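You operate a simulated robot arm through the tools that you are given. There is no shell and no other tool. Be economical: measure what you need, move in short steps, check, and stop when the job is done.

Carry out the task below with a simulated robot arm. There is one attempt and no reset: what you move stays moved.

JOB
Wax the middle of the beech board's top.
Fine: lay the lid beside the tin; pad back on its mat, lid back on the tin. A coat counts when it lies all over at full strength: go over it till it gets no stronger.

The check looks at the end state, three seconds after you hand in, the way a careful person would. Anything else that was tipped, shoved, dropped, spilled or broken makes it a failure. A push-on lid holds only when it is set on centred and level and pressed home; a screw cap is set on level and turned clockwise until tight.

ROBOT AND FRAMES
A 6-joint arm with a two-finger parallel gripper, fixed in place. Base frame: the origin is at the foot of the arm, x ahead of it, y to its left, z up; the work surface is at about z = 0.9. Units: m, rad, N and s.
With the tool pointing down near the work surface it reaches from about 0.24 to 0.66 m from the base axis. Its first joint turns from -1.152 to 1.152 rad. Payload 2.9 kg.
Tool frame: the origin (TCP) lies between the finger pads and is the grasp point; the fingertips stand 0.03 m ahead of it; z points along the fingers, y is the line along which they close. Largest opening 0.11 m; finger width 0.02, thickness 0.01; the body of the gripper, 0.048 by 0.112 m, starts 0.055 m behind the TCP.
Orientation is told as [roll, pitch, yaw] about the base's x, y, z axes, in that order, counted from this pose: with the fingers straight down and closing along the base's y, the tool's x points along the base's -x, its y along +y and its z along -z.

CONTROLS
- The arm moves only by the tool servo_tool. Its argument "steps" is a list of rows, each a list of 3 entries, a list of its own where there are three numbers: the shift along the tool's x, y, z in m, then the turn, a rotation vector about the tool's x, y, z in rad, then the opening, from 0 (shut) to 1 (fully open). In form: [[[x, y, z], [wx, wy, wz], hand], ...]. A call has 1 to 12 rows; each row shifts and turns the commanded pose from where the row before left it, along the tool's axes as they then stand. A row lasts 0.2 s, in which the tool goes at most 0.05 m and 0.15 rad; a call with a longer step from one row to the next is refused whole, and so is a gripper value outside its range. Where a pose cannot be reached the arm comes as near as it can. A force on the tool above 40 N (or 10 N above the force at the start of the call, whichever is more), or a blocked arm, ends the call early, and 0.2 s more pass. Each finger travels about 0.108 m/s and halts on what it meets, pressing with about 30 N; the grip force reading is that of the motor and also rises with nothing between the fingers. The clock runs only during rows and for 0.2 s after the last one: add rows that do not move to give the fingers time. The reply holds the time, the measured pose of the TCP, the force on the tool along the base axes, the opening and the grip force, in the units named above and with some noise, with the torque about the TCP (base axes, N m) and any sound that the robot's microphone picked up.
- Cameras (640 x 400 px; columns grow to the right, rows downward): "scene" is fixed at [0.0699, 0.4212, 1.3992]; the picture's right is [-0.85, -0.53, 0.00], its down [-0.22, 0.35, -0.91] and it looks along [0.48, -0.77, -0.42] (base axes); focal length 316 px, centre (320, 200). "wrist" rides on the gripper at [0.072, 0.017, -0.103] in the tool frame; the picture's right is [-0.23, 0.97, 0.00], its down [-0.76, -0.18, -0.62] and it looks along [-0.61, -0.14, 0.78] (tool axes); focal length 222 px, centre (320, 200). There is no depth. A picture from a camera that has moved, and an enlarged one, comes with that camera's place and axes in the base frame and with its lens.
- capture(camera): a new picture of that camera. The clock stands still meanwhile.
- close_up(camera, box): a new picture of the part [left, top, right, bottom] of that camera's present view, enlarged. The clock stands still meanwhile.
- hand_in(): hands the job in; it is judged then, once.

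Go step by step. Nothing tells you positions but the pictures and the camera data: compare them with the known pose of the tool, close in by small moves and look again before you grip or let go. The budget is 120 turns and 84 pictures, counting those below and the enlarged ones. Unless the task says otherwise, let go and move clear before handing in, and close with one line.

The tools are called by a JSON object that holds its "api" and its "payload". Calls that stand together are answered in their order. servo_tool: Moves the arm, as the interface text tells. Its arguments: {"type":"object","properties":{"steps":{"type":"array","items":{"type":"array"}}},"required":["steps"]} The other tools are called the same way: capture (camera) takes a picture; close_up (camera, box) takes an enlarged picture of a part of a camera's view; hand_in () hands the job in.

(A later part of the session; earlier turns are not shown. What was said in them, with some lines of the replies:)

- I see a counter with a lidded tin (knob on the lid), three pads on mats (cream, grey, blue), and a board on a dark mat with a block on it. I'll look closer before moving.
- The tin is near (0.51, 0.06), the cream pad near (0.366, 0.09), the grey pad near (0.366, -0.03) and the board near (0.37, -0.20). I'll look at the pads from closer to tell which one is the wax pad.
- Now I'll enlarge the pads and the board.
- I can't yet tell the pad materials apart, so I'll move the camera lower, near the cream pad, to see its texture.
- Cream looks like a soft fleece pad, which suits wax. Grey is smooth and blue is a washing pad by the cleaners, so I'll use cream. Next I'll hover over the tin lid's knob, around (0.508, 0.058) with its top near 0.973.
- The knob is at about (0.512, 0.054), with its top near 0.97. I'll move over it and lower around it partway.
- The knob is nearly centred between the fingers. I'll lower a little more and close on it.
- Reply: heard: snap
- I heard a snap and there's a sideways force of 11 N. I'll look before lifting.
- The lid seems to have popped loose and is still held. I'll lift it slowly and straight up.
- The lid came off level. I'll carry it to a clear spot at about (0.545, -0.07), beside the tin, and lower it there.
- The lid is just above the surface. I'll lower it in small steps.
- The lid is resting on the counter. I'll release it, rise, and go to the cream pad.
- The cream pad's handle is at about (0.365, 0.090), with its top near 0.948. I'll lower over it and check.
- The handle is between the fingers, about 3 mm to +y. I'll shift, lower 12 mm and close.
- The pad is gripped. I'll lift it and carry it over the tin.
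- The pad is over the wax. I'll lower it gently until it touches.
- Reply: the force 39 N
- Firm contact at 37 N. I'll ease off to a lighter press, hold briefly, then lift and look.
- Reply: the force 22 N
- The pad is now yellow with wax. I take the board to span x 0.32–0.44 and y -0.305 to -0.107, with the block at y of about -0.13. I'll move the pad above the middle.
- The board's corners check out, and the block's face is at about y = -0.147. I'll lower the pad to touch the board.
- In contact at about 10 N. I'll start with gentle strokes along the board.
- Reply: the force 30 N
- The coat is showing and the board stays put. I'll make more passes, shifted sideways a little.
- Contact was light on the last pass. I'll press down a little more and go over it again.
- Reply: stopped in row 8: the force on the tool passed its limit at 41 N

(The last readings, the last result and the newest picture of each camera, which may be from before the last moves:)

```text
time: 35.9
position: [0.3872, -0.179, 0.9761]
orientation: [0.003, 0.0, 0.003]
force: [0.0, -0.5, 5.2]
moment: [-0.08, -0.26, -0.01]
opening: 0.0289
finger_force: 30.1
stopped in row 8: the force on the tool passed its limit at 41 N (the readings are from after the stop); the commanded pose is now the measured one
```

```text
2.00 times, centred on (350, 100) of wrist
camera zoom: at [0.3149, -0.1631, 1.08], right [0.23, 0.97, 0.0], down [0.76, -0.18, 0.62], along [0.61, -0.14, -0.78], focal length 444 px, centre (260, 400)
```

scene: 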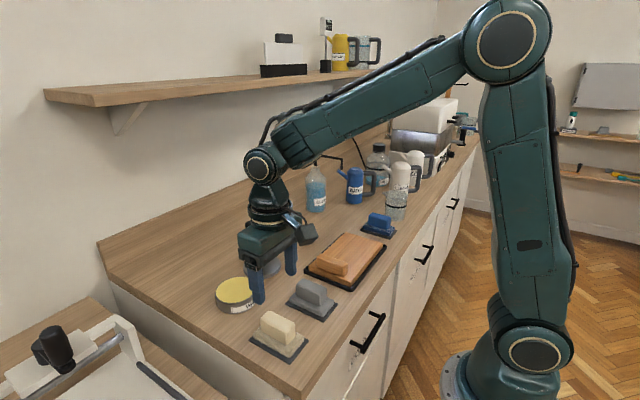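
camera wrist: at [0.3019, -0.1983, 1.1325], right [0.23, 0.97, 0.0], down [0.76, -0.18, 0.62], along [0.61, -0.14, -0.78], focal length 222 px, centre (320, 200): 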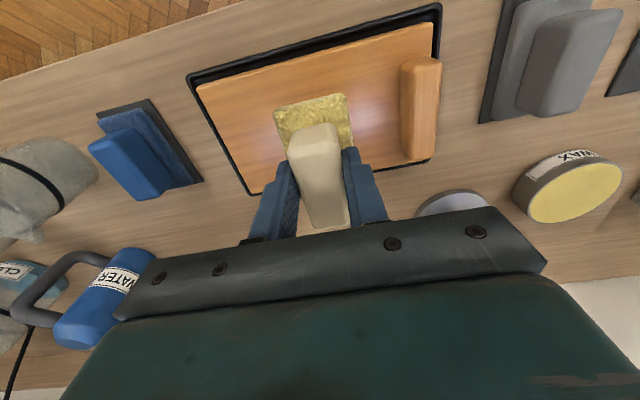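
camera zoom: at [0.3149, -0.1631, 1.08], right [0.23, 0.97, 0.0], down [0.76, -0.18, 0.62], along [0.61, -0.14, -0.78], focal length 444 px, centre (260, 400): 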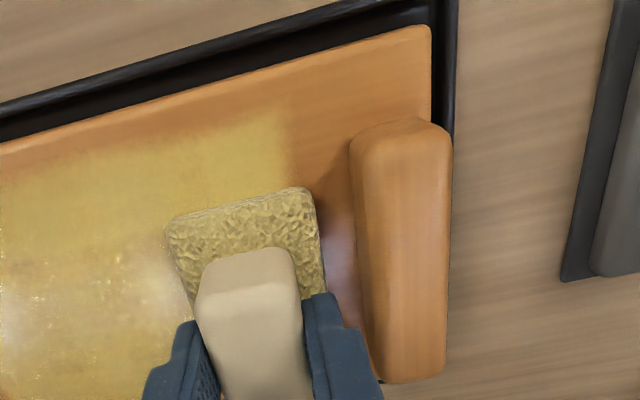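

The pressure went just over the limit. I'll continue more lightly.

{"api": "servo_tool", "payload": {"steps": [[[0, 0, 0.0007], [0, 0, 0], 0.1], [[0, -0.016, 0], [0, 0, 0], 0.1], [[0, -0.016, 0], [0, 0, 0], 0.1], [[0, -0.016, 0], [0, 0, 0], 0.1], [[0, -0.016, 0], [0, 0, 0], 0.1], [[0, -0.016, 0], [0, 0, 0], 0.1], [[0.012, 0, 0], [0, 0, 0], 0.1], [[0, 0.016, 0], [0, 0, 0], 0.1], [[0, 0.016, 0], [0, 0, 0], 0.1], [[0, 0.016, 0], [0, 0, 0], 0.1], [[0, 0.016, 0], [0, 0, 0], 0.1], [[0, 0.016, 0], [0, 0, 0], 0.1]]}}

{"api": "servo_tool", "payload": {"steps": [[[0.012, 0, 0], [0, 0, 0], 0.1], [[0, -0.016, 0], [0, 0, 0], 0.1], [[0, -0.016, 0], [0, 0, 0], 0.1], [[0, -0.016, 0], [0, 0, 0], 0.1], [[0, -0.016, 0], [0, 0, 0], 0.1], [[0, -0.018, 0], [0, 0, 0], 0.1], [[0, 0, 0], [0, 0, 0], 0.1]]}}

{"api": "close_up", "payload": {"camera": "wrist", "box": [200, 0, 500, 200]}}

{"api": "close_up", "payload": {"camera": "scene", "box": [300, 200, 400, 290]}}

```text
time: 38.5
position: [0.3756, -0.1793, 0.9763]
orientation: [0.001, 0.0, 0.003]
force: [1.5, -12.7, 25.7]
moment: [-0.49, -0.06, 0.04]
opening: 0.0288
finger_force: 30.3
```

```text
time: 40.1
position: [0.3632, -0.2608, 0.9766]
orientation: [0.002, 0.001, 0.003]
force: [-2.8, 11.3, 30.5]
moment: [0.36, 0.07, 0.05]
opening: 0.0288
finger_force: 29.9
```

```text
2.00 times, centred on (350, 100) of wrist
camera zoom: at [0.2913, -0.2447, 1.0796], right [0.22, 0.97, 0.0], down [0.76, -0.18, 0.62], along [0.61, -0.14, -0.78], focal length 444 px, centre (260, 400)
```

zoom: 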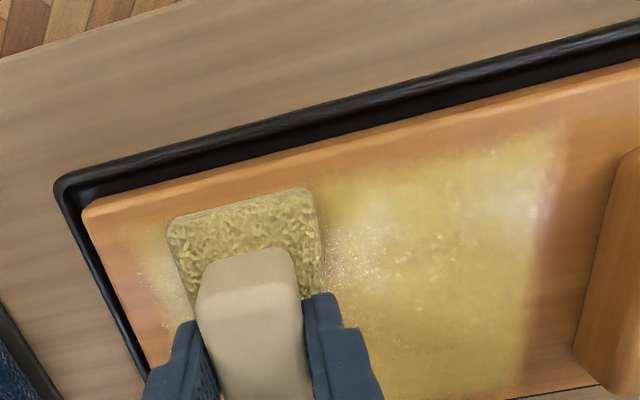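

```text
4.44 times, centred on (350, 245) of scene
camera zoom: at [0.0695, 0.4218, 1.3991], right [-0.85, -0.53, 0.0], down [-0.22, 0.35, -0.91], along [0.48, -0.77, -0.42], focal length 1406 px, centre (187, 0)
```

zoom: 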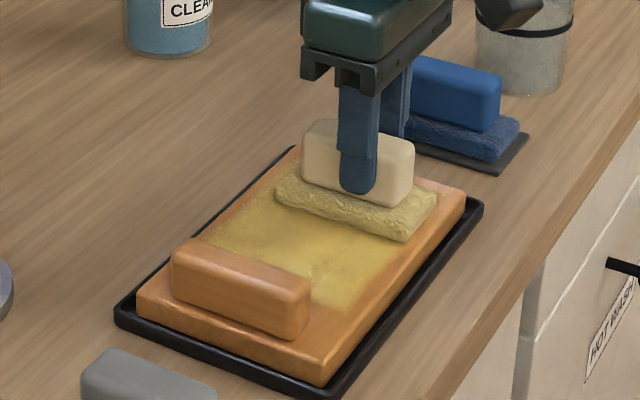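

The coat is fairly even, but the pad looks less loaded. I'll lift, look, and reload at the tin.

{"api": "servo_tool", "payload": {"steps": [[[0, 0, -0.01], [0, 0, 0], 0.1], [[0, 0, -0.05], [0, 0, 0], 0.1], [[0, 0, -0.05], [0, 0, 0], 0.1], [[-0.018, 0.039, 0], [0, 0, 0], 0.1], [[-0.018, 0.039, 0], [0, 0, 0], 0.1], [[-0.018, 0.039, 0], [0, 0, 0], 0.1], [[-0.018, 0.039, 0], [0, 0, 0], 0.1], [[-0.018, 0.039, 0], [0, 0, 0], 0.1], [[-0.018, 0.039, 0], [0, 0, 0], 0.1], [[-0.018, 0.039, 0], [0, 0, 0], 0.1], [[-0.019, 0.041, 0], [0, 0, 0], 0.1], [[0, 0, 0], [0, 0, 0], 0.1]]}}

{"api": "close_up", "payload": {"camera": "scene", "box": [300, 200, 400, 290]}}

{"api": "close_up", "payload": {"camera": "scene", "box": [180, 190, 320, 320]}}

```text
time: 42.7
position: [0.5082, 0.0536, 1.0874]
orientation: [0.003, 0.005, 0.0]
force: [1.4, 0.2, -1.1]
moment: [0.01, 0.01, -0.03]
opening: 0.0289
finger_force: 30.3
```

```text
4.44 times, centred on (350, 245) of scene
camera zoom: at [0.0699, 0.4212, 1.3992], right [-0.85, -0.53, 0.0], down [-0.22, 0.35, -0.91], along [0.48, -0.77, -0.42], focal length 1406 px, centre (187, 0)
```

zoom: 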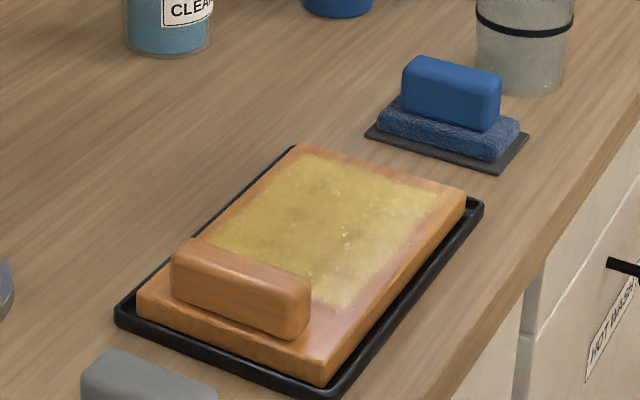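

```text
3.08 times, centred on (250, 255) of scene
camera zoom: at [0.0699, 0.4212, 1.3992], right [-0.85, -0.53, 0.0], down [-0.22, 0.35, -0.91], along [0.48, -0.77, -0.42], focal length 973 px, centre (535, 31)
```

zoom: 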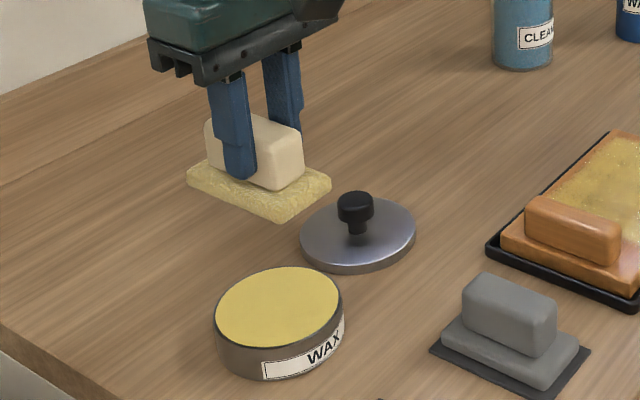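

The pad has paled, so I'll reload it on the wax.

{"api": "servo_tool", "payload": {"steps": [[[0, 0, 0.045], [0, 0, 0], 0.1], [[0, 0, 0.045], [0, 0, 0], 0.1], [[0, 0, 0.01], [0, 0, 0], 0.1], [[0, 0, 0.002], [0, 0, 0], 0.1], [[0, 0, 0], [0, 0, 0], 0.1], [[0, 0, 0], [0, 0, 0], 0.1]]}}

```text
time: 44.1
position: [0.508, 0.0515, 0.9853]
orientation: [0.003, 0.002, 0.002]
force: [-1.2, 0.2, 5.3]
moment: [-0.13, 0.01, 0.07]
opening: 0.0288
finger_force: 30.0
```

{"api": "servo_tool", "payload": {"steps": [[[0, 0, 0.0015], [0, 0, 0], 0.1], [[0, 0, 0], [0, 0, 0], 0.1], [[0, 0, 0], [0, 0, 0], 0.1], [[0, 0, -0.01], [0, 0, 0], 0.1], [[0, 0, -0.045], [0, 0, 0], 0.1], [[0, 0, -0.05], [0, 0, 0], 0.1], [[0, 0, 0], [0, 0, 0], 0.1]]}}

{"api": "close_up", "payload": {"camera": "scene", "box": [180, 190, 320, 320]}}

```text
time: 45.7
position: [0.5075, 0.0512, 1.0875]
orientation: [0.003, 0.002, 0.002]
force: [0.5, 0.2, -0.3]
moment: [-0.03, 0.0, 0.01]
opening: 0.0291
finger_force: 29.7
```

```text
3.08 times, centred on (250, 255) of scene
camera zoom: at [0.0699, 0.4212, 1.3992], right [-0.85, -0.53, 0.0], down [-0.22, 0.35, -0.91], along [0.48, -0.77, -0.42], focal length 973 px, centre (535, 31)
```

zoom: 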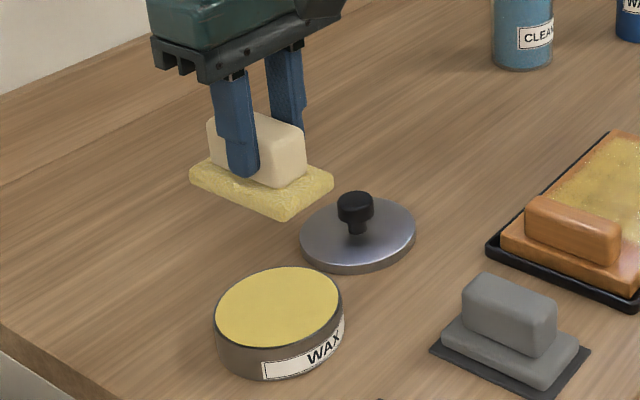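

Reloaded. Back over the board for more coats.

{"api": "servo_tool", "payload": {"steps": [[[0.018, -0.039, 0], [0, 0, 0], 0.1], [[0.018, -0.039, 0], [0, 0, 0], 0.1], [[0.018, -0.039, 0], [0, 0, 0], 0.1], [[0.018, -0.039, 0], [0, 0, 0], 0.1], [[0.018, -0.039, 0], [0, 0, 0], 0.1], [[0.018, -0.039, 0], [0, 0, 0], 0.1], [[0.018, -0.039, 0], [0, 0, 0], 0.1], [[0.018, -0.038, 0], [0, 0, 0], 0.1], [[0, 0, 0.045], [0, 0, 0], 0.1], [[0, 0, 0.045], [0, 0, 0], 0.1], [[0, 0, 0.018], [0, 0, 0], 0.1], [[0, 0, 0], [0, 0, 0], 0.1]]}}

{"api": "servo_tool", "payload": {"steps": [[[0, 0, 0.0015], [0, 0, 0], 0.1], [[0, 0, 0.001], [0, 0, 0], 0.1], [[0, 0, 0], [0, 0, 0], 0.1]]}}

```text
time: 48.3
position: [0.3655, -0.2576, 0.9789]
orientation: [0.005, 0.004, 0.003]
force: [-0.1, 0.4, -0.7]
moment: [0.0, 0.02, -0.02]
opening: 0.0291
finger_force: 30.0
```

```text
time: 49.1
position: [0.3649, -0.2588, 0.9775]
orientation: [0.002, 0.003, 0.004]
force: [-1.8, 2.0, 8.0]
moment: [-0.01, -0.16, 0.03]
opening: 0.0292
finger_force: 30.1
```

{"api": "servo_tool", "payload": {"steps": [[[0, 0.016, 0.0005], [0, 0, 0], 0.1], [[0, 0.016, 0], [0, 0, 0], 0.1], [[0, 0.016, 0], [0, 0, 0], 0.1], [[0, 0.016, 0], [0, 0, 0], 0.1], [[0, 0.016, 0], [0, 0, 0], 0.1], [[-0.012, 0, 0], [0, 0, 0], 0.1], [[0, -0.016, 0], [0, 0, 0], 0.1], [[0, -0.016, 0], [0, 0, 0], 0.1], [[0, -0.016, 0], [0, 0, 0], 0.1], [[0, -0.016, 0], [0, 0, 0], 0.1], [[0, -0.016, 0], [0, 0, 0], 0.1], [[-0.01, 0, 0], [0, 0, 0], 0.1]]}}

{"api": "servo_tool", "payload": {"steps": [[[0, 0.016, 0], [0, 0, 0], 0.1], [[0, 0.016, 0], [0, 0, 0], 0.1], [[0, 0.016, 0], [0, 0, 0], 0.1], [[0, 0.016, 0], [0, 0, 0], 0.1], [[0, 0.016, 0], [0, 0, 0], 0.1], [[0.01, 0, 0], [0, 0, 0], 0.1], [[0, -0.016, 0], [0, 0, 0], 0.1], [[0, -0.016, 0], [0, 0, 0], 0.1], [[0, -0.016, 0], [0, 0, 0], 0.1], [[0, -0.016, 0], [0, 0, 0], 0.1], [[0, -0.016, 0], [0, 0, 0], 0.1], [[0, 0, 0], [0, 0, 0], 0.1]]}}

{"api": "close_up", "payload": {"camera": "scene", "box": [300, 200, 400, 290]}}

{"api": "close_up", "payload": {"camera": "wrist", "box": [200, 0, 500, 200]}}

```text
time: 51.7
position: [0.3844, -0.2602, 0.976]
orientation: [0.0, 0.004, -0.006]
force: [-13.4, -4.5, 27.2]
moment: [-0.11, 0.06, -0.03]
opening: 0.029
finger_force: 30.0
```

```text
time: 54.3
position: [0.3771, -0.2584, 0.9757]
orientation: [0.002, 0.001, 0.001]
force: [-0.7, 9.7, 28.2]
moment: [0.28, 0.09, 0.08]
opening: 0.0291
finger_force: 29.7
```

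```text
4.44 times, centred on (350, 245) of scene
camera zoom: at [0.0696, 0.4217, 1.3991], right [-0.85, -0.53, 0.0], down [-0.22, 0.35, -0.91], along [0.48, -0.77, -0.42], focal length 1406 px, centre (187, 0)
```

zoom: 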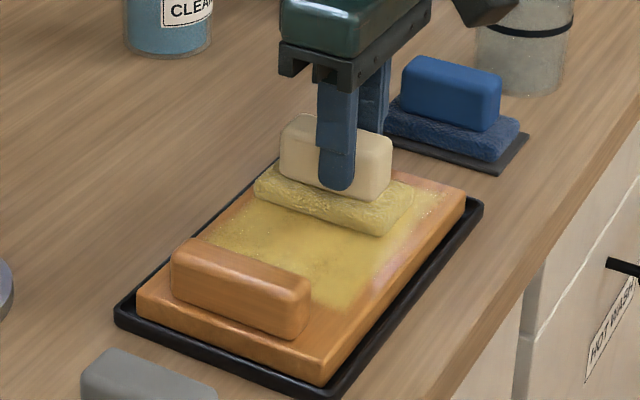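

```text
2.00 times, centred on (350, 100) of wrist
camera zoom: at [0.3039, -0.2421, 1.0796], right [0.22, 0.97, 0.0], down [0.76, -0.18, 0.62], along [0.61, -0.14, -0.78], focal length 444 px, centre (260, 400)
```

zoom: 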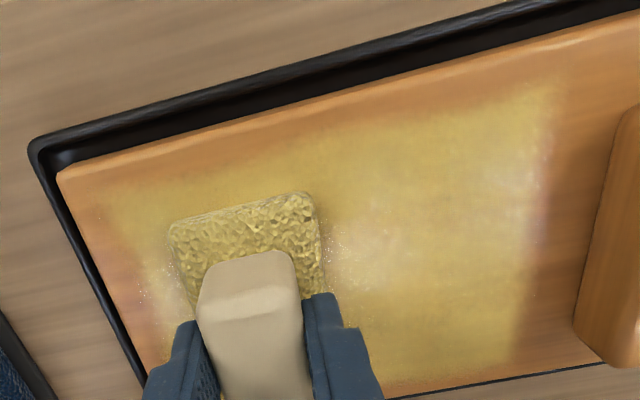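

Nearly uniform. I'll do two more lanes, including the near edge, and then compare.

{"api": "servo_tool", "payload": {"steps": [[[0.018, 0, 0], [0, 0, 0], 0.1], [[0, -0.007, 0], [0, 0, 0], 0.1], [[0, 0.016, 0], [0, 0, 0], 0.1], [[0, 0.016, 0], [0, 0, 0], 0.1], [[0, 0.016, 0], [0, 0, 0], 0.1], [[0, 0.016, 0], [0, 0, 0], 0.1], [[0, 0.016, 0], [0, 0, 0], 0.1], [[0, 0.006, 0], [0, 0, 0], 0.1], [[-0.018, 0, 0], [0, 0, 0], 0.1], [[0, -0.016, 0], [0, 0, 0], 0.1], [[0, -0.016, 0], [0, 0, 0], 0.1], [[0, -0.016, 0], [0, 0, 0], 0.1]]}}

{"api": "servo_tool", "payload": {"steps": [[[0, -0.016, 0], [0, 0, 0], 0.1], [[0, -0.016, 0], [0, 0, 0], 0.1], [[-0.01, 0, 0], [0, 0, 0], 0.1], [[0, 0.016, 0], [0, 0, 0], 0.1], [[0, 0.016, 0], [0, 0, 0], 0.1], [[0, 0.016, 0], [0, 0, 0], 0.1], [[0, 0.016, 0], [0, 0, 0], 0.1], [[0, 0.016, 0], [0, 0, 0], 0.1], [[0, 0, -0.01], [0, 0, 0], 0.1], [[0, 0.03, -0.05], [0, 0, 0], 0.1], [[0, 0.04, -0.04], [0, 0, 0], 0.1], [[0, 0, 0], [0, 0, 0], 0.1]]}}

{"api": "close_up", "payload": {"camera": "scene", "box": [300, 200, 400, 290]}}

{"api": "capture", "payload": {"camera": "wrist"}}

```text
time: 56.9
position: [0.3768, -0.2267, 0.9761]
orientation: [0.004, 0.001, 0.005]
force: [1.2, 10.1, 23.5]
moment: [0.3, 0.06, -0.06]
opening: 0.0291
finger_force: 30.2
```

```text
refused: row 10 steps farther than a row can; nothing moved
```

```text
4.44 times, centred on (350, 245) of scene
camera zoom: at [0.0696, 0.4217, 1.3991], right [-0.85, -0.53, 0.0], down [-0.22, 0.35, -0.91], along [0.48, -0.77, -0.42], focal length 1406 px, centre (187, 0)
```

zoom: 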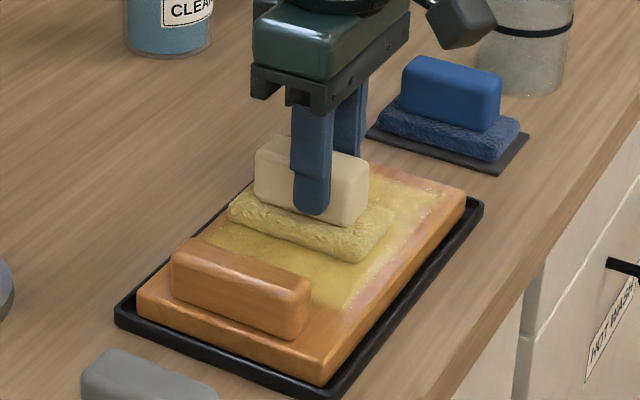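

```text
36 pictures are left
camera wrist: at [0.3042, -0.2107, 1.0797], right [0.22, 0.97, 0.0], down [0.76, -0.18, 0.62], along [0.61, -0.14, -0.78], focal length 222 px, centre (320, 200)
```

wrist: 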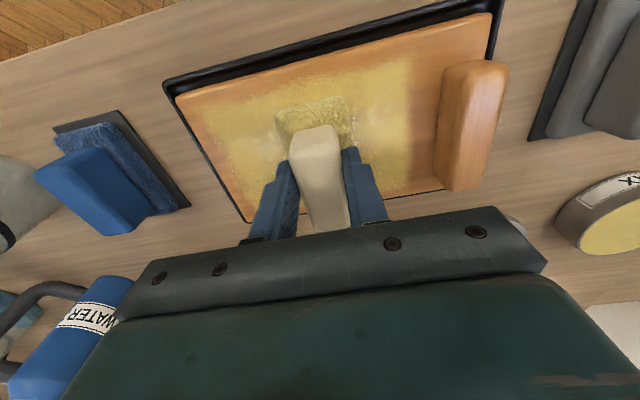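

One row of the second call was too long, so it was refused. I'll finish the strokes, lift, and look at the bare board.

{"api": "servo_tool", "payload": {"steps": [[[0, -0.016, 0], [0, 0, 0], 0.1], [[0, -0.016, 0], [0, 0, 0], 0.1], [[-0.01, 0, 0], [0, 0, 0], 0.1], [[0, 0.016, 0], [0, 0, 0], 0.1], [[0, 0.016, 0], [0, 0, 0], 0.1], [[0, 0.016, 0], [0, 0, 0], 0.1], [[0, 0.016, 0], [0, 0, 0], 0.1], [[0, 0.016, 0], [0, 0, 0], 0.1], [[0, 0, -0.01], [0, 0, 0], 0.1], [[0, 0.0, -0.045], [0, 0, 0], 0.1], [[0, 0.0, -0.04], [0, 0, 0], 0.1], [[0, 0, 0], [0, 0, 0], 0.1]]}}

{"api": "servo_tool", "payload": {"steps": [[[0, 0.045, 0], [0, 0, 0], 0.1], [[0, 0.045, 0], [0, 0, 0], 0.1], [[0, 0.045, 0], [0, 0, 0], 0.1], [[0, 0.045, 0], [0, 0, 0], 0.1], [[0, 0.045, 0], [0, 0, 0], 0.1], [[0.026, 0.04, 0], [0, 0, 0], 0.1], [[0, 0, 0], [0, 0, 0], 0.1]]}}

{"api": "close_up", "payload": {"camera": "scene", "box": [300, 200, 400, 290]}}

{"api": "capture", "payload": {"camera": "wrist"}}

```text
time: 59.5
position: [0.3868, -0.1787, 1.0705]
orientation: [0.005, 0.003, 0.004]
force: [-0.2, 0.5, -0.5]
moment: [-0.02, -0.02, -0.01]
opening: 0.0291
finger_force: 30.3
```

```text
time: 61.1
position: [0.3594, 0.087, 1.0721]
orientation: [0.005, 0.002, 0.002]
force: [0.0, -0.4, -1.2]
moment: [0.0, 0.01, -0.02]
opening: 0.0289
finger_force: 30.1
```

```text
4.44 times, centred on (350, 245) of scene
camera zoom: at [0.0699, 0.4212, 1.3992], right [-0.85, -0.53, 0.0], down [-0.22, 0.35, -0.91], along [0.48, -0.77, -0.42], focal length 1406 px, centre (187, 0)
```

zoom: 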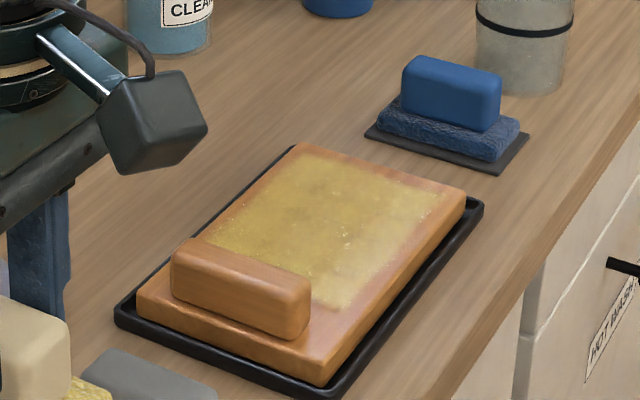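

```text
34 pictures are left
camera wrist: at [0.2873, 0.104, 1.1749], right [0.22, 0.97, 0.0], down [0.76, -0.18, 0.62], along [0.61, -0.14, -0.78], focal length 222 px, centre (320, 200)
```

wrist: 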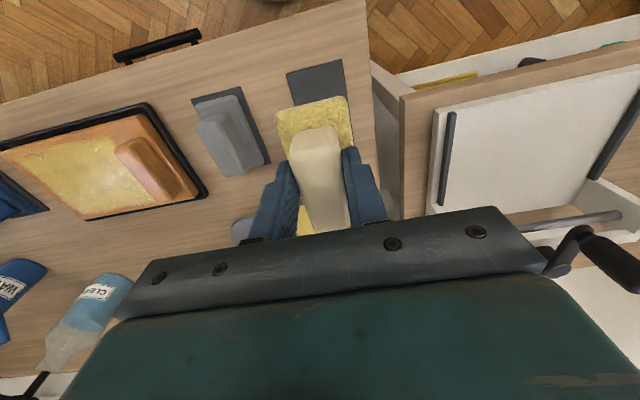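

The coat is full and even over the middle and didn't change with the last passes. Now I'll set the pad back on its mat at the grasp pose (0.360, 0.092, 0.958).

{"api": "servo_tool", "payload": {"steps": [[[-0.001, 0.005, 0.02], [0, 0, 0], 0.1], [[0, 0, 0.04], [0, 0, 0], 0.1], [[0, 0, 0.035], [0, 0, 0], 0.1], [[0, 0, 0.012], [0, 0, 0], 0.1], [[0, 0, 0], [0, 0, 0], 0.1]]}}

{"api": "capture", "payload": {"camera": "wrist"}}

{"api": "close_up", "payload": {"camera": "scene", "box": [220, 270, 340, 370]}}

```text
time: 62.3
position: [0.3601, 0.0908, 0.9642]
orientation: [0.002, 0.004, 0.004]
force: [-0.2, 0.3, -0.2]
moment: [0.0, 0.04, -0.03]
opening: 0.0289
finger_force: 30.1
```

```text
33 pictures are left
camera wrist: at [0.2878, 0.1071, 1.0678], right [0.22, 0.97, 0.0], down [0.76, -0.18, 0.62], along [0.6, -0.14, -0.78], focal length 222 px, centre (320, 200)
```

wrist: 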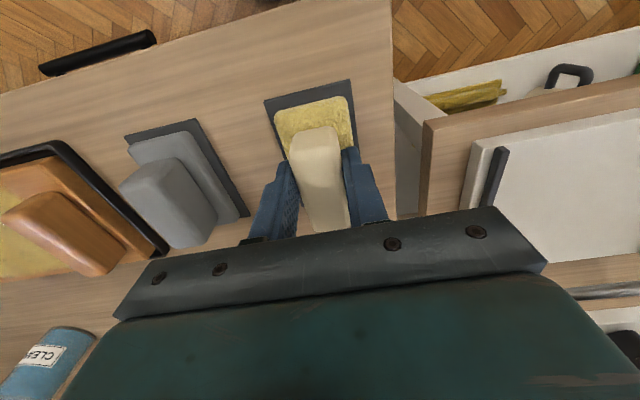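

```text
4.00 times, centred on (280, 320) of scene
camera zoom: at [0.0699, 0.4212, 1.3992], right [-0.85, -0.53, 0.0], down [-0.22, 0.35, -0.91], along [0.48, -0.77, -0.42], focal length 1265 px, centre (480, -280)
```

zoom: 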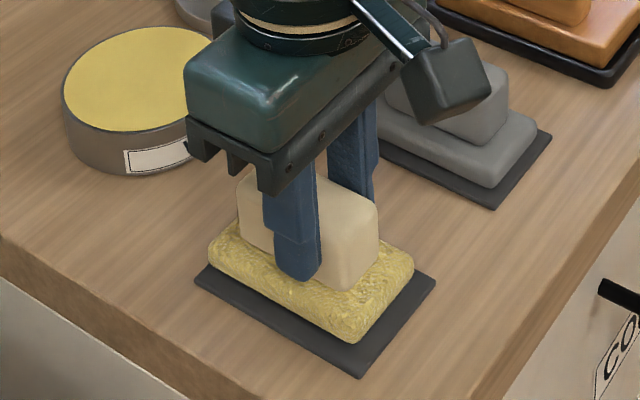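

Aligned with the mat. I'll lower the last few millimetres.

{"api": "servo_tool", "payload": {"steps": [[[0, 0.001, 0.003], [0, 0, 0], 0.1], [[0, 0, 0.0025], [0, 0, 0], 0.1], [[0, 0, 0], [0, 0, 0], 0.1]]}}

```text
time: 63.1
position: [0.3605, 0.0921, 0.9592]
orientation: [0.004, 0.005, 0.003]
force: [-0.3, -0.4, -0.2]
moment: [0.01, -0.01, 0.01]
opening: 0.0291
finger_force: 29.6
```

{"api": "servo_tool", "payload": {"steps": [[[0, 0, 0.001], [0, 0, 0], 0.1], [[0, 0, 0.001], [0, 0, 0], 0.1], [[0, 0, 0], [0, 0, 0], 0.1]]}}

```text
time: 63.9
position: [0.3603, 0.0923, 0.9596]
orientation: [0.003, 0.0, 0.003]
force: [-5.9, -0.9, 26.2]
moment: [-0.23, 0.17, 0.02]
opening: 0.0288
finger_force: 30.2
```

It's down on the mat. I'll ease off, open and rise.

{"api": "servo_tool", "payload": {"steps": [[[0, 0, -0.0015], [0, 0, 0], 0.1], [[0, 0, 0], [0, 0, 0], 0.3], [[0, 0, 0], [0, 0, 0], 0.45], [[0, 0, 0], [0, 0, 0], 0.5], [[0, 0, -0.02], [0, 0, 0], 0.5], [[0, 0, -0.04], [0, 0, 0], 0.5], [[0, 0, -0.04], [0, 0, 0], 0.5], [[0, 0, 0], [0, 0, 0], 0.5]]}}

{"api": "close_up", "payload": {"camera": "scene", "box": [220, 220, 360, 370]}}

{"api": "capture", "payload": {"camera": "wrist"}}

```text
time: 65.7
position: [0.3612, 0.092, 1.0597]
orientation: [0.003, 0.003, 0.004]
force: [-0.6, 0.4, -0.2]
moment: [0.04, 0.0, 0.01]
opening: 0.0548
finger_force: 0.1
```

```text
2.67 times, centred on (290, 295) of scene
camera zoom: at [0.0699, 0.4212, 1.3992], right [-0.85, -0.53, 0.0], down [-0.22, 0.35, -0.91], along [0.48, -0.77, -0.42], focal length 844 px, centre (400, -53)
```

zoom: 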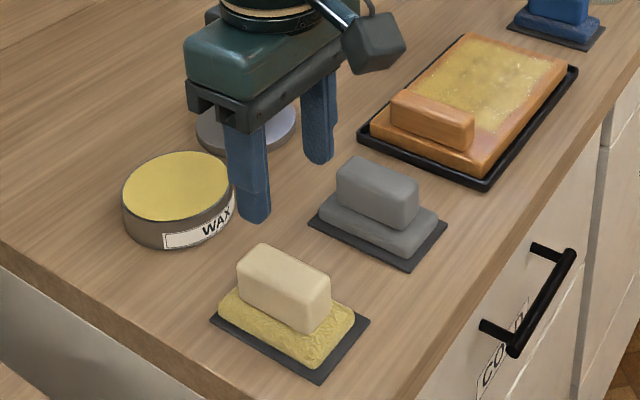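

```text
30 pictures are left
camera wrist: at [0.2881, 0.1085, 1.1629], right [0.22, 0.97, 0.0], down [0.76, -0.18, 0.62], along [0.6, -0.14, -0.78], focal length 222 px, centre (320, 200)
```

wrist: 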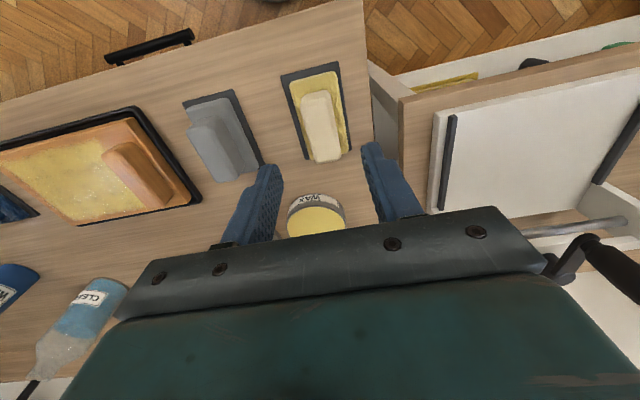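

The pad is home. I'll take a straight look at the coat from above before closing the tin.

{"api": "servo_tool", "payload": {"steps": [[[0, -0.04, -0.02], [0, 0, 0], 0.5], [[0, -0.048, 0], [0, 0, 0], 0.5], [[0, -0.048, 0], [0, 0, 0], 0.5], [[0, -0.048, 0], [0, 0, 0], 0.5], [[0, -0.048, 0], [0, 0, 0], 0.5], [[0.025, -0.035, 0], [0, 0, 0], 0.5], [[0.02, 0, 0], [0, 0, 0], 0.5], [[0, 0, 0], [0, 0, 0], 0.5]]}}

{"api": "close_up", "payload": {"camera": "wrist", "box": [190, 20, 470, 195]}}

```text
time: 67.5
position: [0.3143, -0.1751, 1.0791]
orientation: [0.003, 0.004, 0.005]
force: [-0.3, 0.6, 0.2]
moment: [0.02, 0.0, -0.01]
opening: 0.0549
finger_force: 0.0
```

```text
2.29 times, centred on (330, 108) of wrist
camera zoom: at [0.2428, -0.1601, 1.1817], right [0.22, 0.97, 0.0], down [0.76, -0.18, 0.62], along [0.61, -0.14, -0.78], focal length 508 px, centre (297, 411)
```

zoom: 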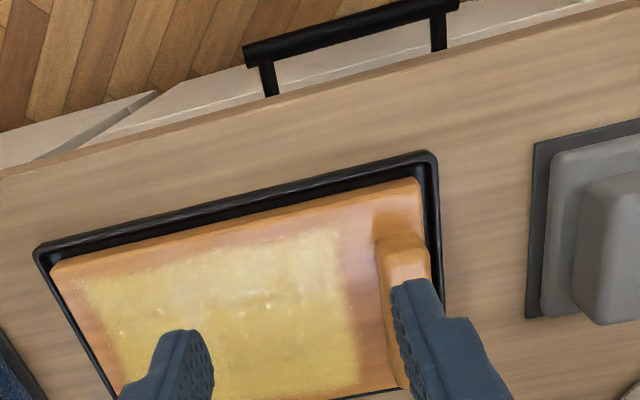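

The coat is even over the whole middle. Now I'll go to the lid's knob at about (0.5456, -0.070).

{"api": "servo_tool", "payload": {"steps": [[[-0.042, 0.019, 0], [0.003, -0.004, 0.005], 0.5], [[-0.042, 0.019, 0], [0, 0, 0], 0.5], [[-0.042, 0.019, 0], [0, 0, 0], 0.5], [[-0.042, 0.019, 0], [0, 0, 0], 0.5], [[-0.042, 0.019, 0], [0, 0, 0], 0.5], [[-0.021, 0.0105, 0], [0, 0, 0], 0.5], [[0, 0, 0.045], [0, 0, 0], 0.5], [[0, 0, 0.045], [0, 0, 0], 0.5], [[0, 0, 0], [0, 0, 0], 0.5]]}}

{"api": "capture", "payload": {"camera": "wrist"}}

```text
time: 69.5
position: [0.5479, -0.0684, 0.9884]
orientation: [-0.001, -0.001, -0.002]
force: [0.3, 0.1, 0.1]
moment: [0.01, 0.03, 0.0]
opening: 0.0551
finger_force: 0.1
```

```text
28 pictures are left
camera wrist: at [0.4754, -0.0532, 1.0916], right [0.23, 0.97, 0.0], down [0.76, -0.18, 0.62], along [0.61, -0.14, -0.78], focal length 222 px, centre (320, 200)
```

wrist: 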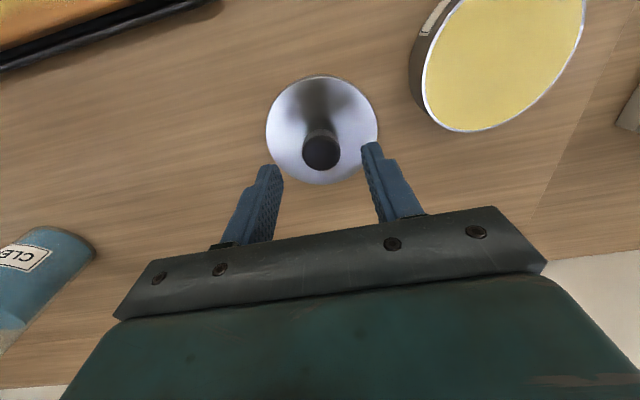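

The knob is centred to within 2 mm. I'll lower to the earlier grip height, 0.945, and close.

{"api": "servo_tool", "payload": {"steps": [[[0.002, -0.001, 0.025], [0, 0, 0], 0.5], [[0, 0, 0.0175], [0, 0, 0], 0.5], [[0, 0, 0], [0, 0, 0], 0.4], [[0, 0, 0], [0, 0, 0], 0.3], [[0, 0, 0], [0, 0, 0], 0.2], [[0, 0, 0], [0, 0, 0], 0.1], [[0, 0, 0], [0, 0, 0], 0.05], [[0, 0, 0], [0, 0, 0], 0.05]]}}

```text
time: 71.3
position: [0.5452, -0.0721, 0.9456]
orientation: [-0.001, -0.003, -0.002]
force: [0.2, -0.1, 0.6]
moment: [-0.01, -0.02, -0.06]
opening: 0.0273
finger_force: 30.1
```

The lid is gripped. I'll lift it and carry it over the tin, stopping above to check centring.

{"api": "servo_tool", "payload": {"steps": [[[0, 0, -0.01], [0, 0, 0], 0.05], [[0, 0, -0.035], [0, 0, 0], 0.05], [[0, 0, -0.035], [0, 0, 0], 0.05], [[0.01, 0.042, 0], [0, 0, 0], 0.05], [[0.011, 0.042, 0], [0, 0, 0], 0.05], [[0.011, 0.04, 0], [0, 0, 0], 0.05], [[0, 0, 0.0], [0, 0, 0], 0.05], [[0, 0, 0], [0, 0, 0], 0.05]]}}

{"api": "close_up", "payload": {"camera": "scene", "box": [190, 210, 300, 320]}}

{"api": "close_up", "payload": {"camera": "wrist", "box": [220, 40, 420, 200]}}

```text
time: 73.1
position: [0.5153, 0.0526, 1.0254]
orientation: [-0.001, -0.002, -0.001]
force: [0.9, 0.2, 0.1]
moment: [-0.02, 0.02, 0.0]
opening: 0.0276
finger_force: 30.2
```

```text
3.64 times, centred on (245, 265) of scene
camera zoom: at [0.0699, 0.4212, 1.3992], right [-0.85, -0.53, 0.0], down [-0.22, 0.35, -0.91], along [0.48, -0.77, -0.42], focal length 1150 px, centre (593, -36)
```

zoom: 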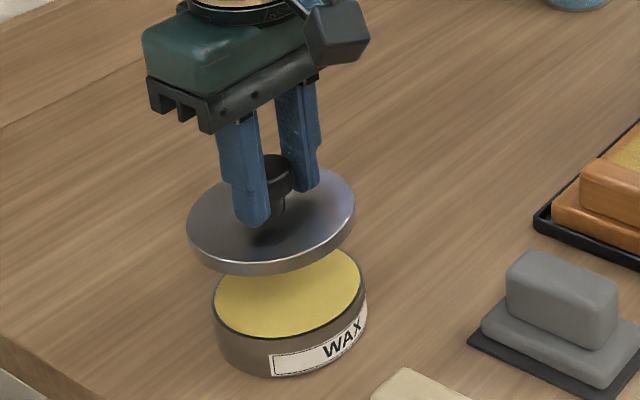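

```text
2.50 times, centred on (320, 120) of wrist
camera zoom: at [0.4417, 0.0695, 1.1286], right [0.23, 0.97, 0.0], down [0.76, -0.18, 0.62], along [0.61, -0.14, -0.78], focal length 555 px, centre (320, 400)
```

zoom: 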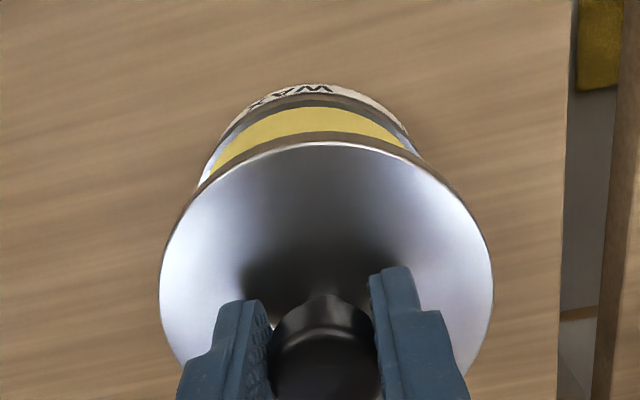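

The tin hasn't moved. I'll shift x by -2 mm to match the original lid position and lower to just above the rim.

{"api": "servo_tool", "payload": {"steps": [[[0.002, 0, 0.02], [0, 0, 0], 0.05], [[0, 0, 0.02], [0, 0, 0], 0.05], [[0, 0, 0], [0, 0, 0], 0.05], [[0, 0, 0], [0, 0, 0], 0.05]]}}

{"api": "close_up", "payload": {"camera": "scene", "box": [190, 220, 290, 320]}}

{"api": "close_up", "payload": {"camera": "wrist", "box": [220, 70, 420, 230]}}

```text
time: 74.1
position: [0.5113, 0.0524, 0.9856]
orientation: [-0.001, -0.001, -0.002]
force: [-0.6, 0.3, 0.2]
moment: [0.03, 0.0, 0.04]
opening: 0.0273
finger_force: 30.0
```

```text
4.00 times, centred on (240, 270) of scene
camera zoom: at [0.0699, 0.4212, 1.3992], right [-0.85, -0.53, 0.0], down [-0.22, 0.35, -0.91], along [0.48, -0.77, -0.42], focal length 1265 px, centre (640, -80)
```

zoom: 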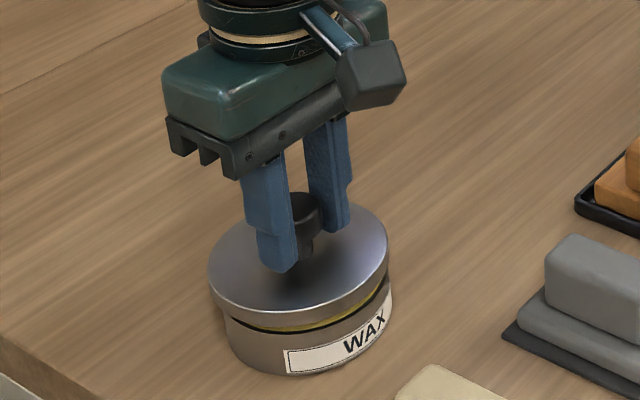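

```text
2.50 times, centred on (320, 150) of wrist
camera zoom: at [0.4399, 0.0689, 1.0887], right [0.23, 0.97, 0.0], down [0.76, -0.18, 0.62], along [0.61, -0.14, -0.78], focal length 555 px, centre (320, 325)
```

zoom: 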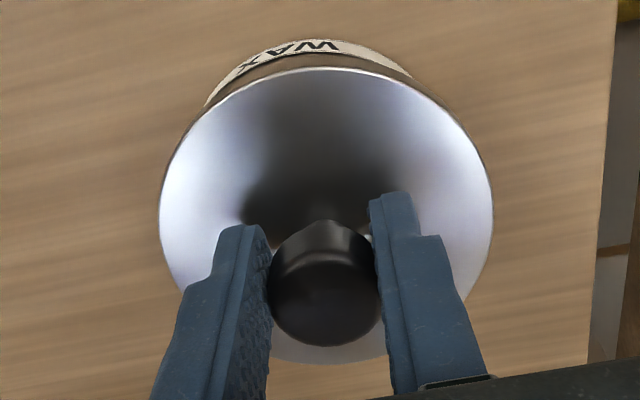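

Looks centred. I'll take another reading of the pose to average out noise.

{"api": "servo_tool", "payload": {"steps": [[[0, 0, 0.004], [0, 0, 0], 0.05], [[0, 0, 0], [0, 0, 0], 0.05]]}}

{"api": "servo_tool", "payload": {"steps": [[[0, 0, 0.002], [0, 0, 0], 0.05], [[0, 0, 0], [0, 0, 0], 0.05]]}}

{"api": "servo_tool", "payload": {"steps": [[[0, 0, 0], [0, 0, 0], 0.05]]}}

```text
time: 74.7
position: [0.5124, 0.0527, 0.9823]
orientation: [0.0, -0.001, -0.002]
force: [-0.6, 0.8, -0.5]
moment: [-0.02, 0.0, -0.03]
opening: 0.0274
finger_force: 30.4
```

```text
time: 75.3
position: [0.5128, 0.0513, 0.9791]
orientation: [-0.002, -0.002, -0.002]
force: [-0.1, -0.2, 0.3]
moment: [0.02, 0.01, 0.02]
opening: 0.0273
finger_force: 29.8
```

```text
time: 75.7
position: [0.5118, 0.0517, 0.9794]
orientation: [-0.001, -0.001, -0.001]
force: [-0.6, 0.1, -1.0]
moment: [0.01, 0.0, 0.0]
opening: 0.0275
finger_force: 29.7
```

The average is (0.512, 0.052). I'll nudge +1 mm in x and continue down.

{"api": "servo_tool", "payload": {"steps": [[[-0.001, 0.0005, 0.003], [0, 0, 0], 0.05], [[0, 0, 0.002], [0, 0, 0], 0.05], [[0, 0, 0.002], [0, 0, 0], 0.05], [[0, 0, 0], [0, 0, 0], 0.05]]}}

{"api": "close_up", "payload": {"camera": "scene", "box": [190, 220, 290, 320]}}

```text
time: 76.7
position: [0.5133, 0.0535, 0.9739]
orientation: [0.003, -0.004, -0.002]
force: [2.7, 4.8, 14.3]
moment: [-0.21, 0.36, -0.08]
opening: 0.0277
finger_force: 30.1
```

```text
4.00 times, centred on (240, 270) of scene
camera zoom: at [0.0698, 0.4213, 1.3992], right [-0.85, -0.53, 0.0], down [-0.22, 0.35, -0.91], along [0.48, -0.77, -0.42], focal length 1265 px, centre (640, -80)
```

zoom: 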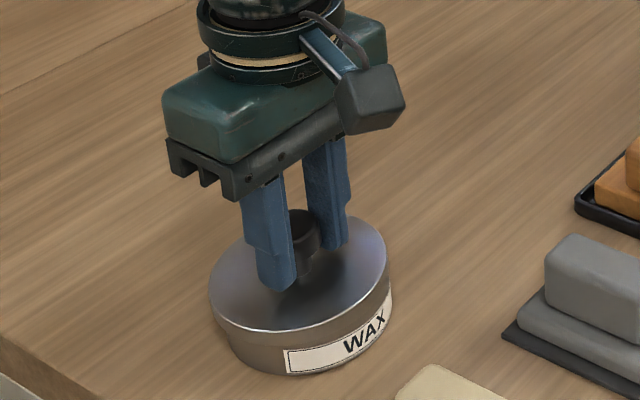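

In contact at 14 N, and level. I'll press it home in small steps.

{"api": "servo_tool", "payload": {"steps": [[[0, 0, 0.001], [0, 0, 0], 0.05], [[0, 0, 0.001], [0, 0, 0], 0.05], [[0, 0, 0], [0, 0, 0], 0.05]]}}

```text
time: 77.5
position: [0.5121, 0.0513, 0.9691]
orientation: [0.0, 0.001, -0.004]
force: [3.8, 0.9, 8.4]
moment: [0.25, -0.39, 0.0]
opening: 0.0278
finger_force: 29.9
```

{"api": "servo_tool", "payload": {"steps": [[[0, 0, 0.001], [0, 0, 0], 0.05], [[0, 0, 0.001], [0, 0, 0], 0.05], [[0, 0, 0.001], [0, 0, 0], 0.05], [[0, 0, 0], [0, 0, 0], 0.05]]}}

```text
time: 78.5
position: [0.5126, 0.0502, 0.968]
orientation: [-0.004, 0.0, -0.008]
force: [-2.9, -19.4, 14.8]
moment: [-0.42, -0.11, -0.19]
opening: 0.0277
finger_force: 30.2
heard: snap
```

A snap, but with a sideways force of 19 N. I'll look.

{"api": "close_up", "payload": {"camera": "scene", "box": [200, 240, 280, 320]}}

{"api": "close_up", "payload": {"camera": "wrist", "box": [220, 70, 420, 230]}}

```text
5.00 times, centred on (240, 280) of scene
camera zoom: at [0.0696, 0.4206, 1.3994], right [-0.85, -0.53, 0.0], down [-0.22, 0.35, -0.91], along [0.48, -0.77, -0.42], focal length 1582 px, centre (720, -200)
```

zoom: 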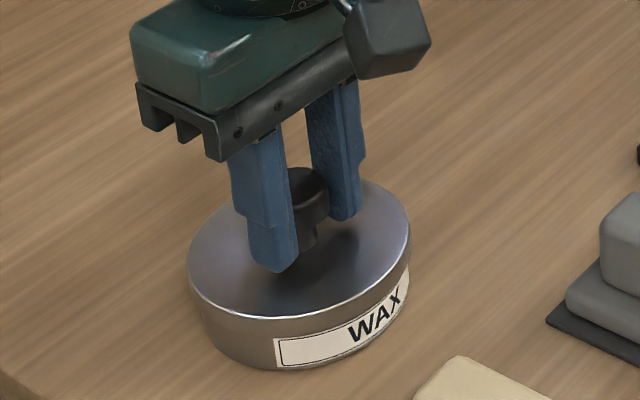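

```text
2.50 times, centred on (320, 150) of wrist
camera zoom: at [0.4403, 0.0679, 1.071], right [0.24, 0.97, 0.0], down [0.76, -0.18, 0.62], along [0.61, -0.15, -0.78], focal length 555 px, centre (320, 325)
```

zoom: 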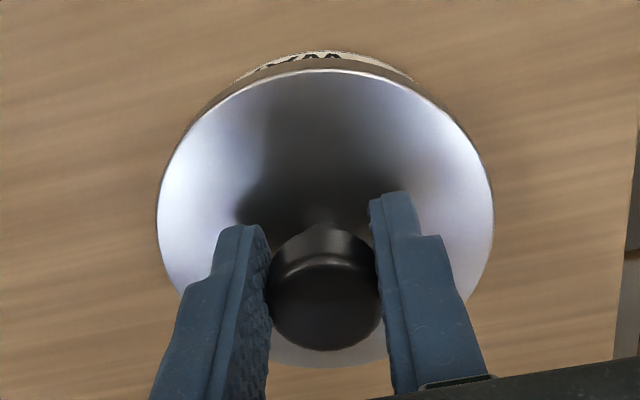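

It looks seated and level. I'll open, rise, and look at the free lid.

{"api": "servo_tool", "payload": {"steps": [[[0, 0, 0], [0, 0, 0], 0.3], [[0, 0, 0], [0, 0, 0], 0.45], [[0, 0, 0], [0, 0, 0], 0.5], [[0, 0, -0.02], [0, 0, 0], 0.5], [[0, 0, -0.04], [0, 0, 0], 0.3], [[0, 0, 0], [0, 0, 0], 0.0], [[0, 0, 0], [0, 0, 0], 0.0], [[0, 0, 0], [0, 0, 0], 0.0]]}}

{"api": "close_up", "payload": {"camera": "scene", "box": [190, 210, 290, 320]}}

{"api": "capture", "payload": {"camera": "wrist"}}

```text
time: 80.3
position: [0.5138, 0.0539, 1.0278]
orientation: [0.0, -0.003, -0.002]
force: [0.5, 0.6, -1.1]
moment: [0.01, 0.02, -0.01]
opening: 0.0
finger_force: 29.9
```

```text
3.64 times, centred on (240, 265) of scene
camera zoom: at [0.0699, 0.4212, 1.3992], right [-0.85, -0.53, 0.0], down [-0.22, 0.35, -0.91], along [0.48, -0.77, -0.42], focal length 1150 px, centre (611, -36)
```

zoom: 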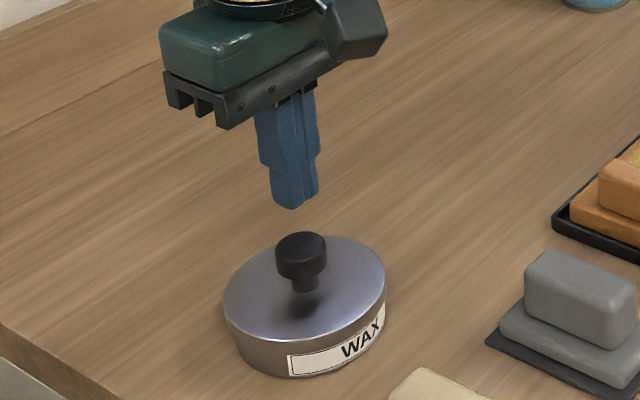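

```text
19 pictures are left
camera wrist: at [0.4412, 0.0701, 1.1318], right [0.23, 0.97, 0.0], down [0.76, -0.18, 0.62], along [0.61, -0.14, -0.78], focal length 222 px, centre (320, 200)
```

wrist: 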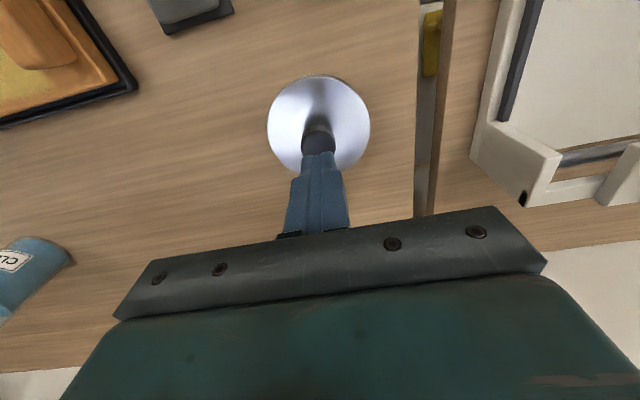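

The lid is on level. I'll press down on the knob with closed fingers to make sure it's home.

{"api": "servo_tool", "payload": {"steps": [[[0.0005, -0.001, 0.015], [0, 0, 0], 0], [[0, 0, 0.008], [0, 0, 0], 0], [[0, 0, 0.002], [0, 0, 0], 0], [[0, 0, 0.002], [0, 0, 0], 0], [[0, 0, 0.002], [0, 0, 0], 0], [[0, 0, 0.002], [0, 0, 0], 0], [[0, 0, 0.002], [0, 0, 0], 0], [[0, 0, 0.002], [0, 0, 0], 0], [[0, 0, 0.002], [0, 0, 0], 0], [[0, 0, 0], [0, 0, 0], 0]]}}

```text
time: 82.5
position: [0.5134, 0.0514, 0.9935]
orientation: [0.0, -0.003, -0.002]
force: [-4.4, -0.5, 18.9]
moment: [-0.03, 0.09, 0.01]
opening: 0.0
finger_force: 30.0
```

{"api": "servo_tool", "payload": {"steps": [[[0, 0, 0.001], [0, 0, 0], 0], [[0, 0, 0.001], [0, 0, 0], 0], [[0, 0, 0.001], [0, 0, 0], 0], [[0, 0, 0.001], [0, 0, 0], 0], [[0, 0, 0.001], [0, 0, 0], 0], [[0, 0, 0], [0, 0, 0], 0]]}}

```text
time: 83.1
position: [0.5124, 0.0517, 0.9931]
orientation: [-0.001, -0.006, -0.001]
force: [-4.9, -0.3, 7.3]
moment: [-0.04, 0.15, -0.02]
opening: 0.0
finger_force: 29.5
stopped in row 2: the force on the tool passed its limit at 41 N (the readings are from after the stop); the commanded pose is now the measured one
```

At 41 N nothing gave, so the lid is home. I'll rise clear and check everything.

{"api": "servo_tool", "payload": {"steps": [[[0, 0, -0.01], [0, 0, 0], 0], [[0, 0, -0.04], [0, 0, 0], 0], [[0, 0, -0.045], [0, 0, 0], 0.1], [[0.0, 0, -0.045], [0, 0, 0], 0.3], [[0.03, 0, -0.03], [0, 0, 0], 0.5], [[0, 0, 0], [0, 0, 0], 0.5]]}}

{"api": "close_up", "payload": {"camera": "scene", "box": [200, 200, 400, 370]}}

{"api": "close_up", "payload": {"camera": "scene", "box": [200, 260, 280, 320]}}

{"api": "capture", "payload": {"camera": "wrist"}}

```text
time: 84.5
position: [0.4819, 0.0534, 1.1621]
orientation: [-0.002, -0.005, -0.001]
force: [0.7, 0.8, 0.0]
moment: [0.02, -0.01, -0.02]
opening: 0.0549
finger_force: 0.1
```

```text
2.35 times, centred on (300, 285) of scene
camera zoom: at [0.0699, 0.4212, 1.3992], right [-0.85, -0.53, 0.0], down [-0.22, 0.35, -0.91], along [0.48, -0.77, -0.42], focal length 744 px, centre (367, 0)
```

zoom: 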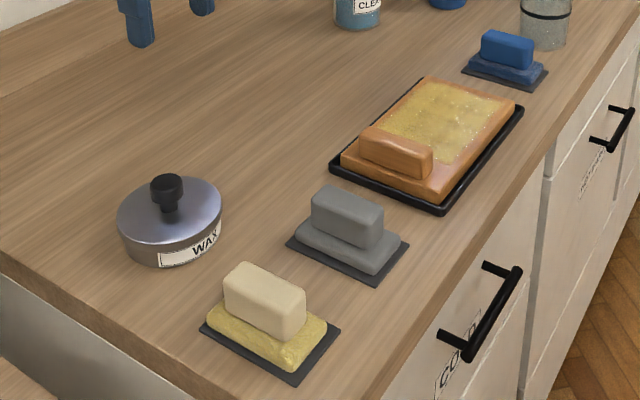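

```text
6.67 times, centred on (240, 290) of scene
camera zoom: at [0.0699, 0.4212, 1.3992], right [-0.85, -0.53, 0.0], down [-0.22, 0.35, -0.91], along [0.48, -0.77, -0.42], focal length 2109 px, centre (853, -400)
```

zoom: 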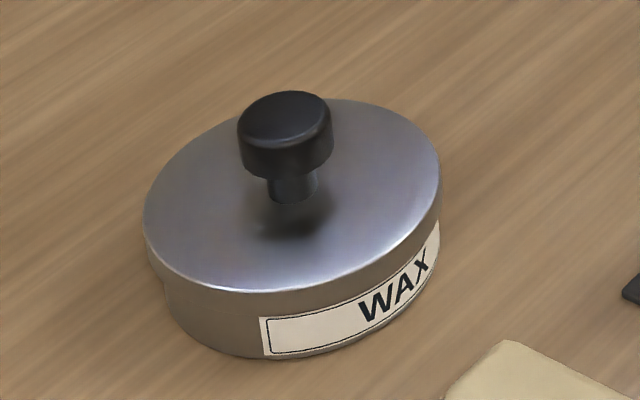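

```text
16 pictures are left
camera wrist: at [0.4087, 0.0695, 1.2641], right [0.23, 0.97, 0.0], down [0.76, -0.18, 0.63], along [0.61, -0.14, -0.78], focal length 222 px, centre (320, 200)
```

wrist: 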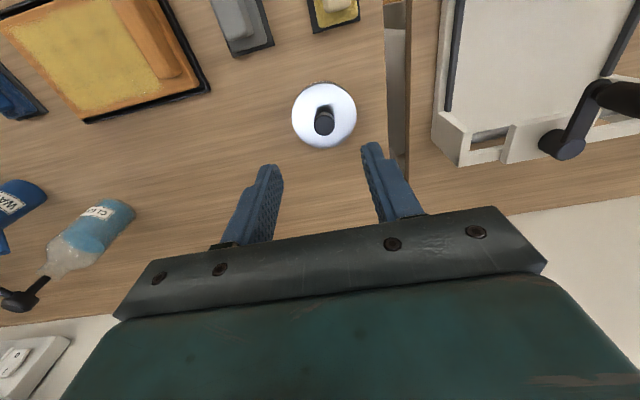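

Everything is back in place. I'll make one same-frame comparison of the lid with its starting picture.

{"api": "close_up", "payload": {"camera": "scene", "box": [240, 260, 350, 370]}}

{"api": "close_up", "payload": {"camera": "wrist", "box": [270, 60, 380, 170]}}

{"api": "close_up", "payload": {"camera": "wrist", "box": [0, 0, 220, 130]}}

```text
3.64 times, centred on (295, 315) of scene
camera zoom: at [0.0699, 0.4212, 1.3992], right [-0.85, -0.53, 0.0], down [-0.22, 0.35, -0.91], along [0.48, -0.77, -0.42], focal length 1150 px, centre (411, -218)
```

zoom: 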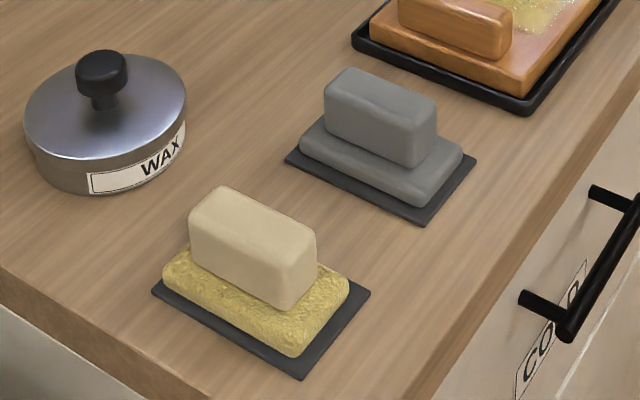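

```text
3.64 times, centred on (325, 115) of wrist
camera zoom: at [0.4087, 0.0695, 1.2641], right [0.23, 0.97, 0.0], down [0.76, -0.18, 0.63], along [0.61, -0.14, -0.78], focal length 808 px, centre (302, 509)
```

zoom: 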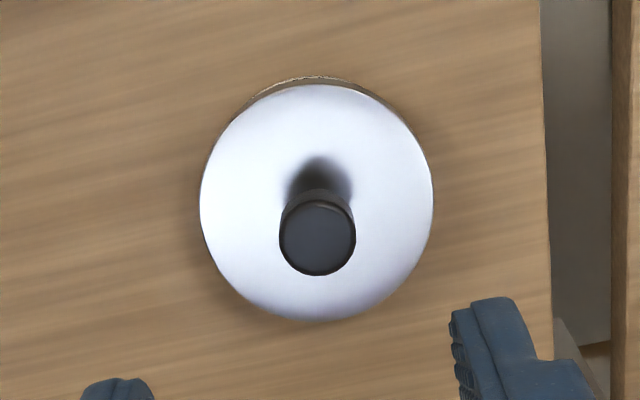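

```text
2.91 times, centred on (110, 65) of wrist
camera zoom: at [0.4087, 0.0695, 1.2641], right [0.23, 0.97, 0.0], down [0.76, -0.18, 0.63], along [0.61, -0.14, -0.78], focal length 646 px, centre (931, 593)
```

zoom: 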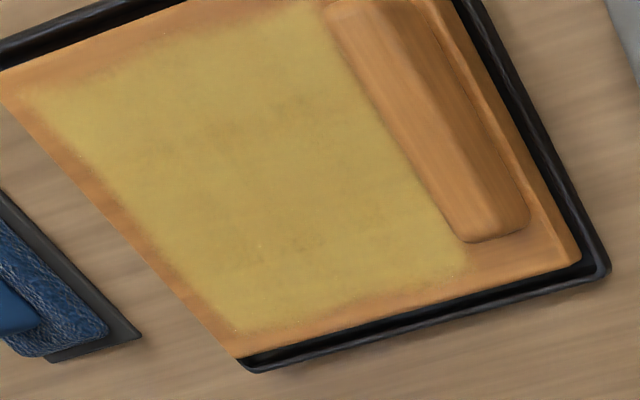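

The lid, tin and mats match the starting picture, the pad is back on its mat, and the coat is uniform over the middle. The gripper is empty and clear, so I'll hand in.

{"api": "hand_in", "payload": {}}

```text
The job is handed in.
```

The middle of the beech board's top is waxed with a full, even coat; the cream pad is back on its mat, the lid is pressed home on the tin, and the job is handed in.
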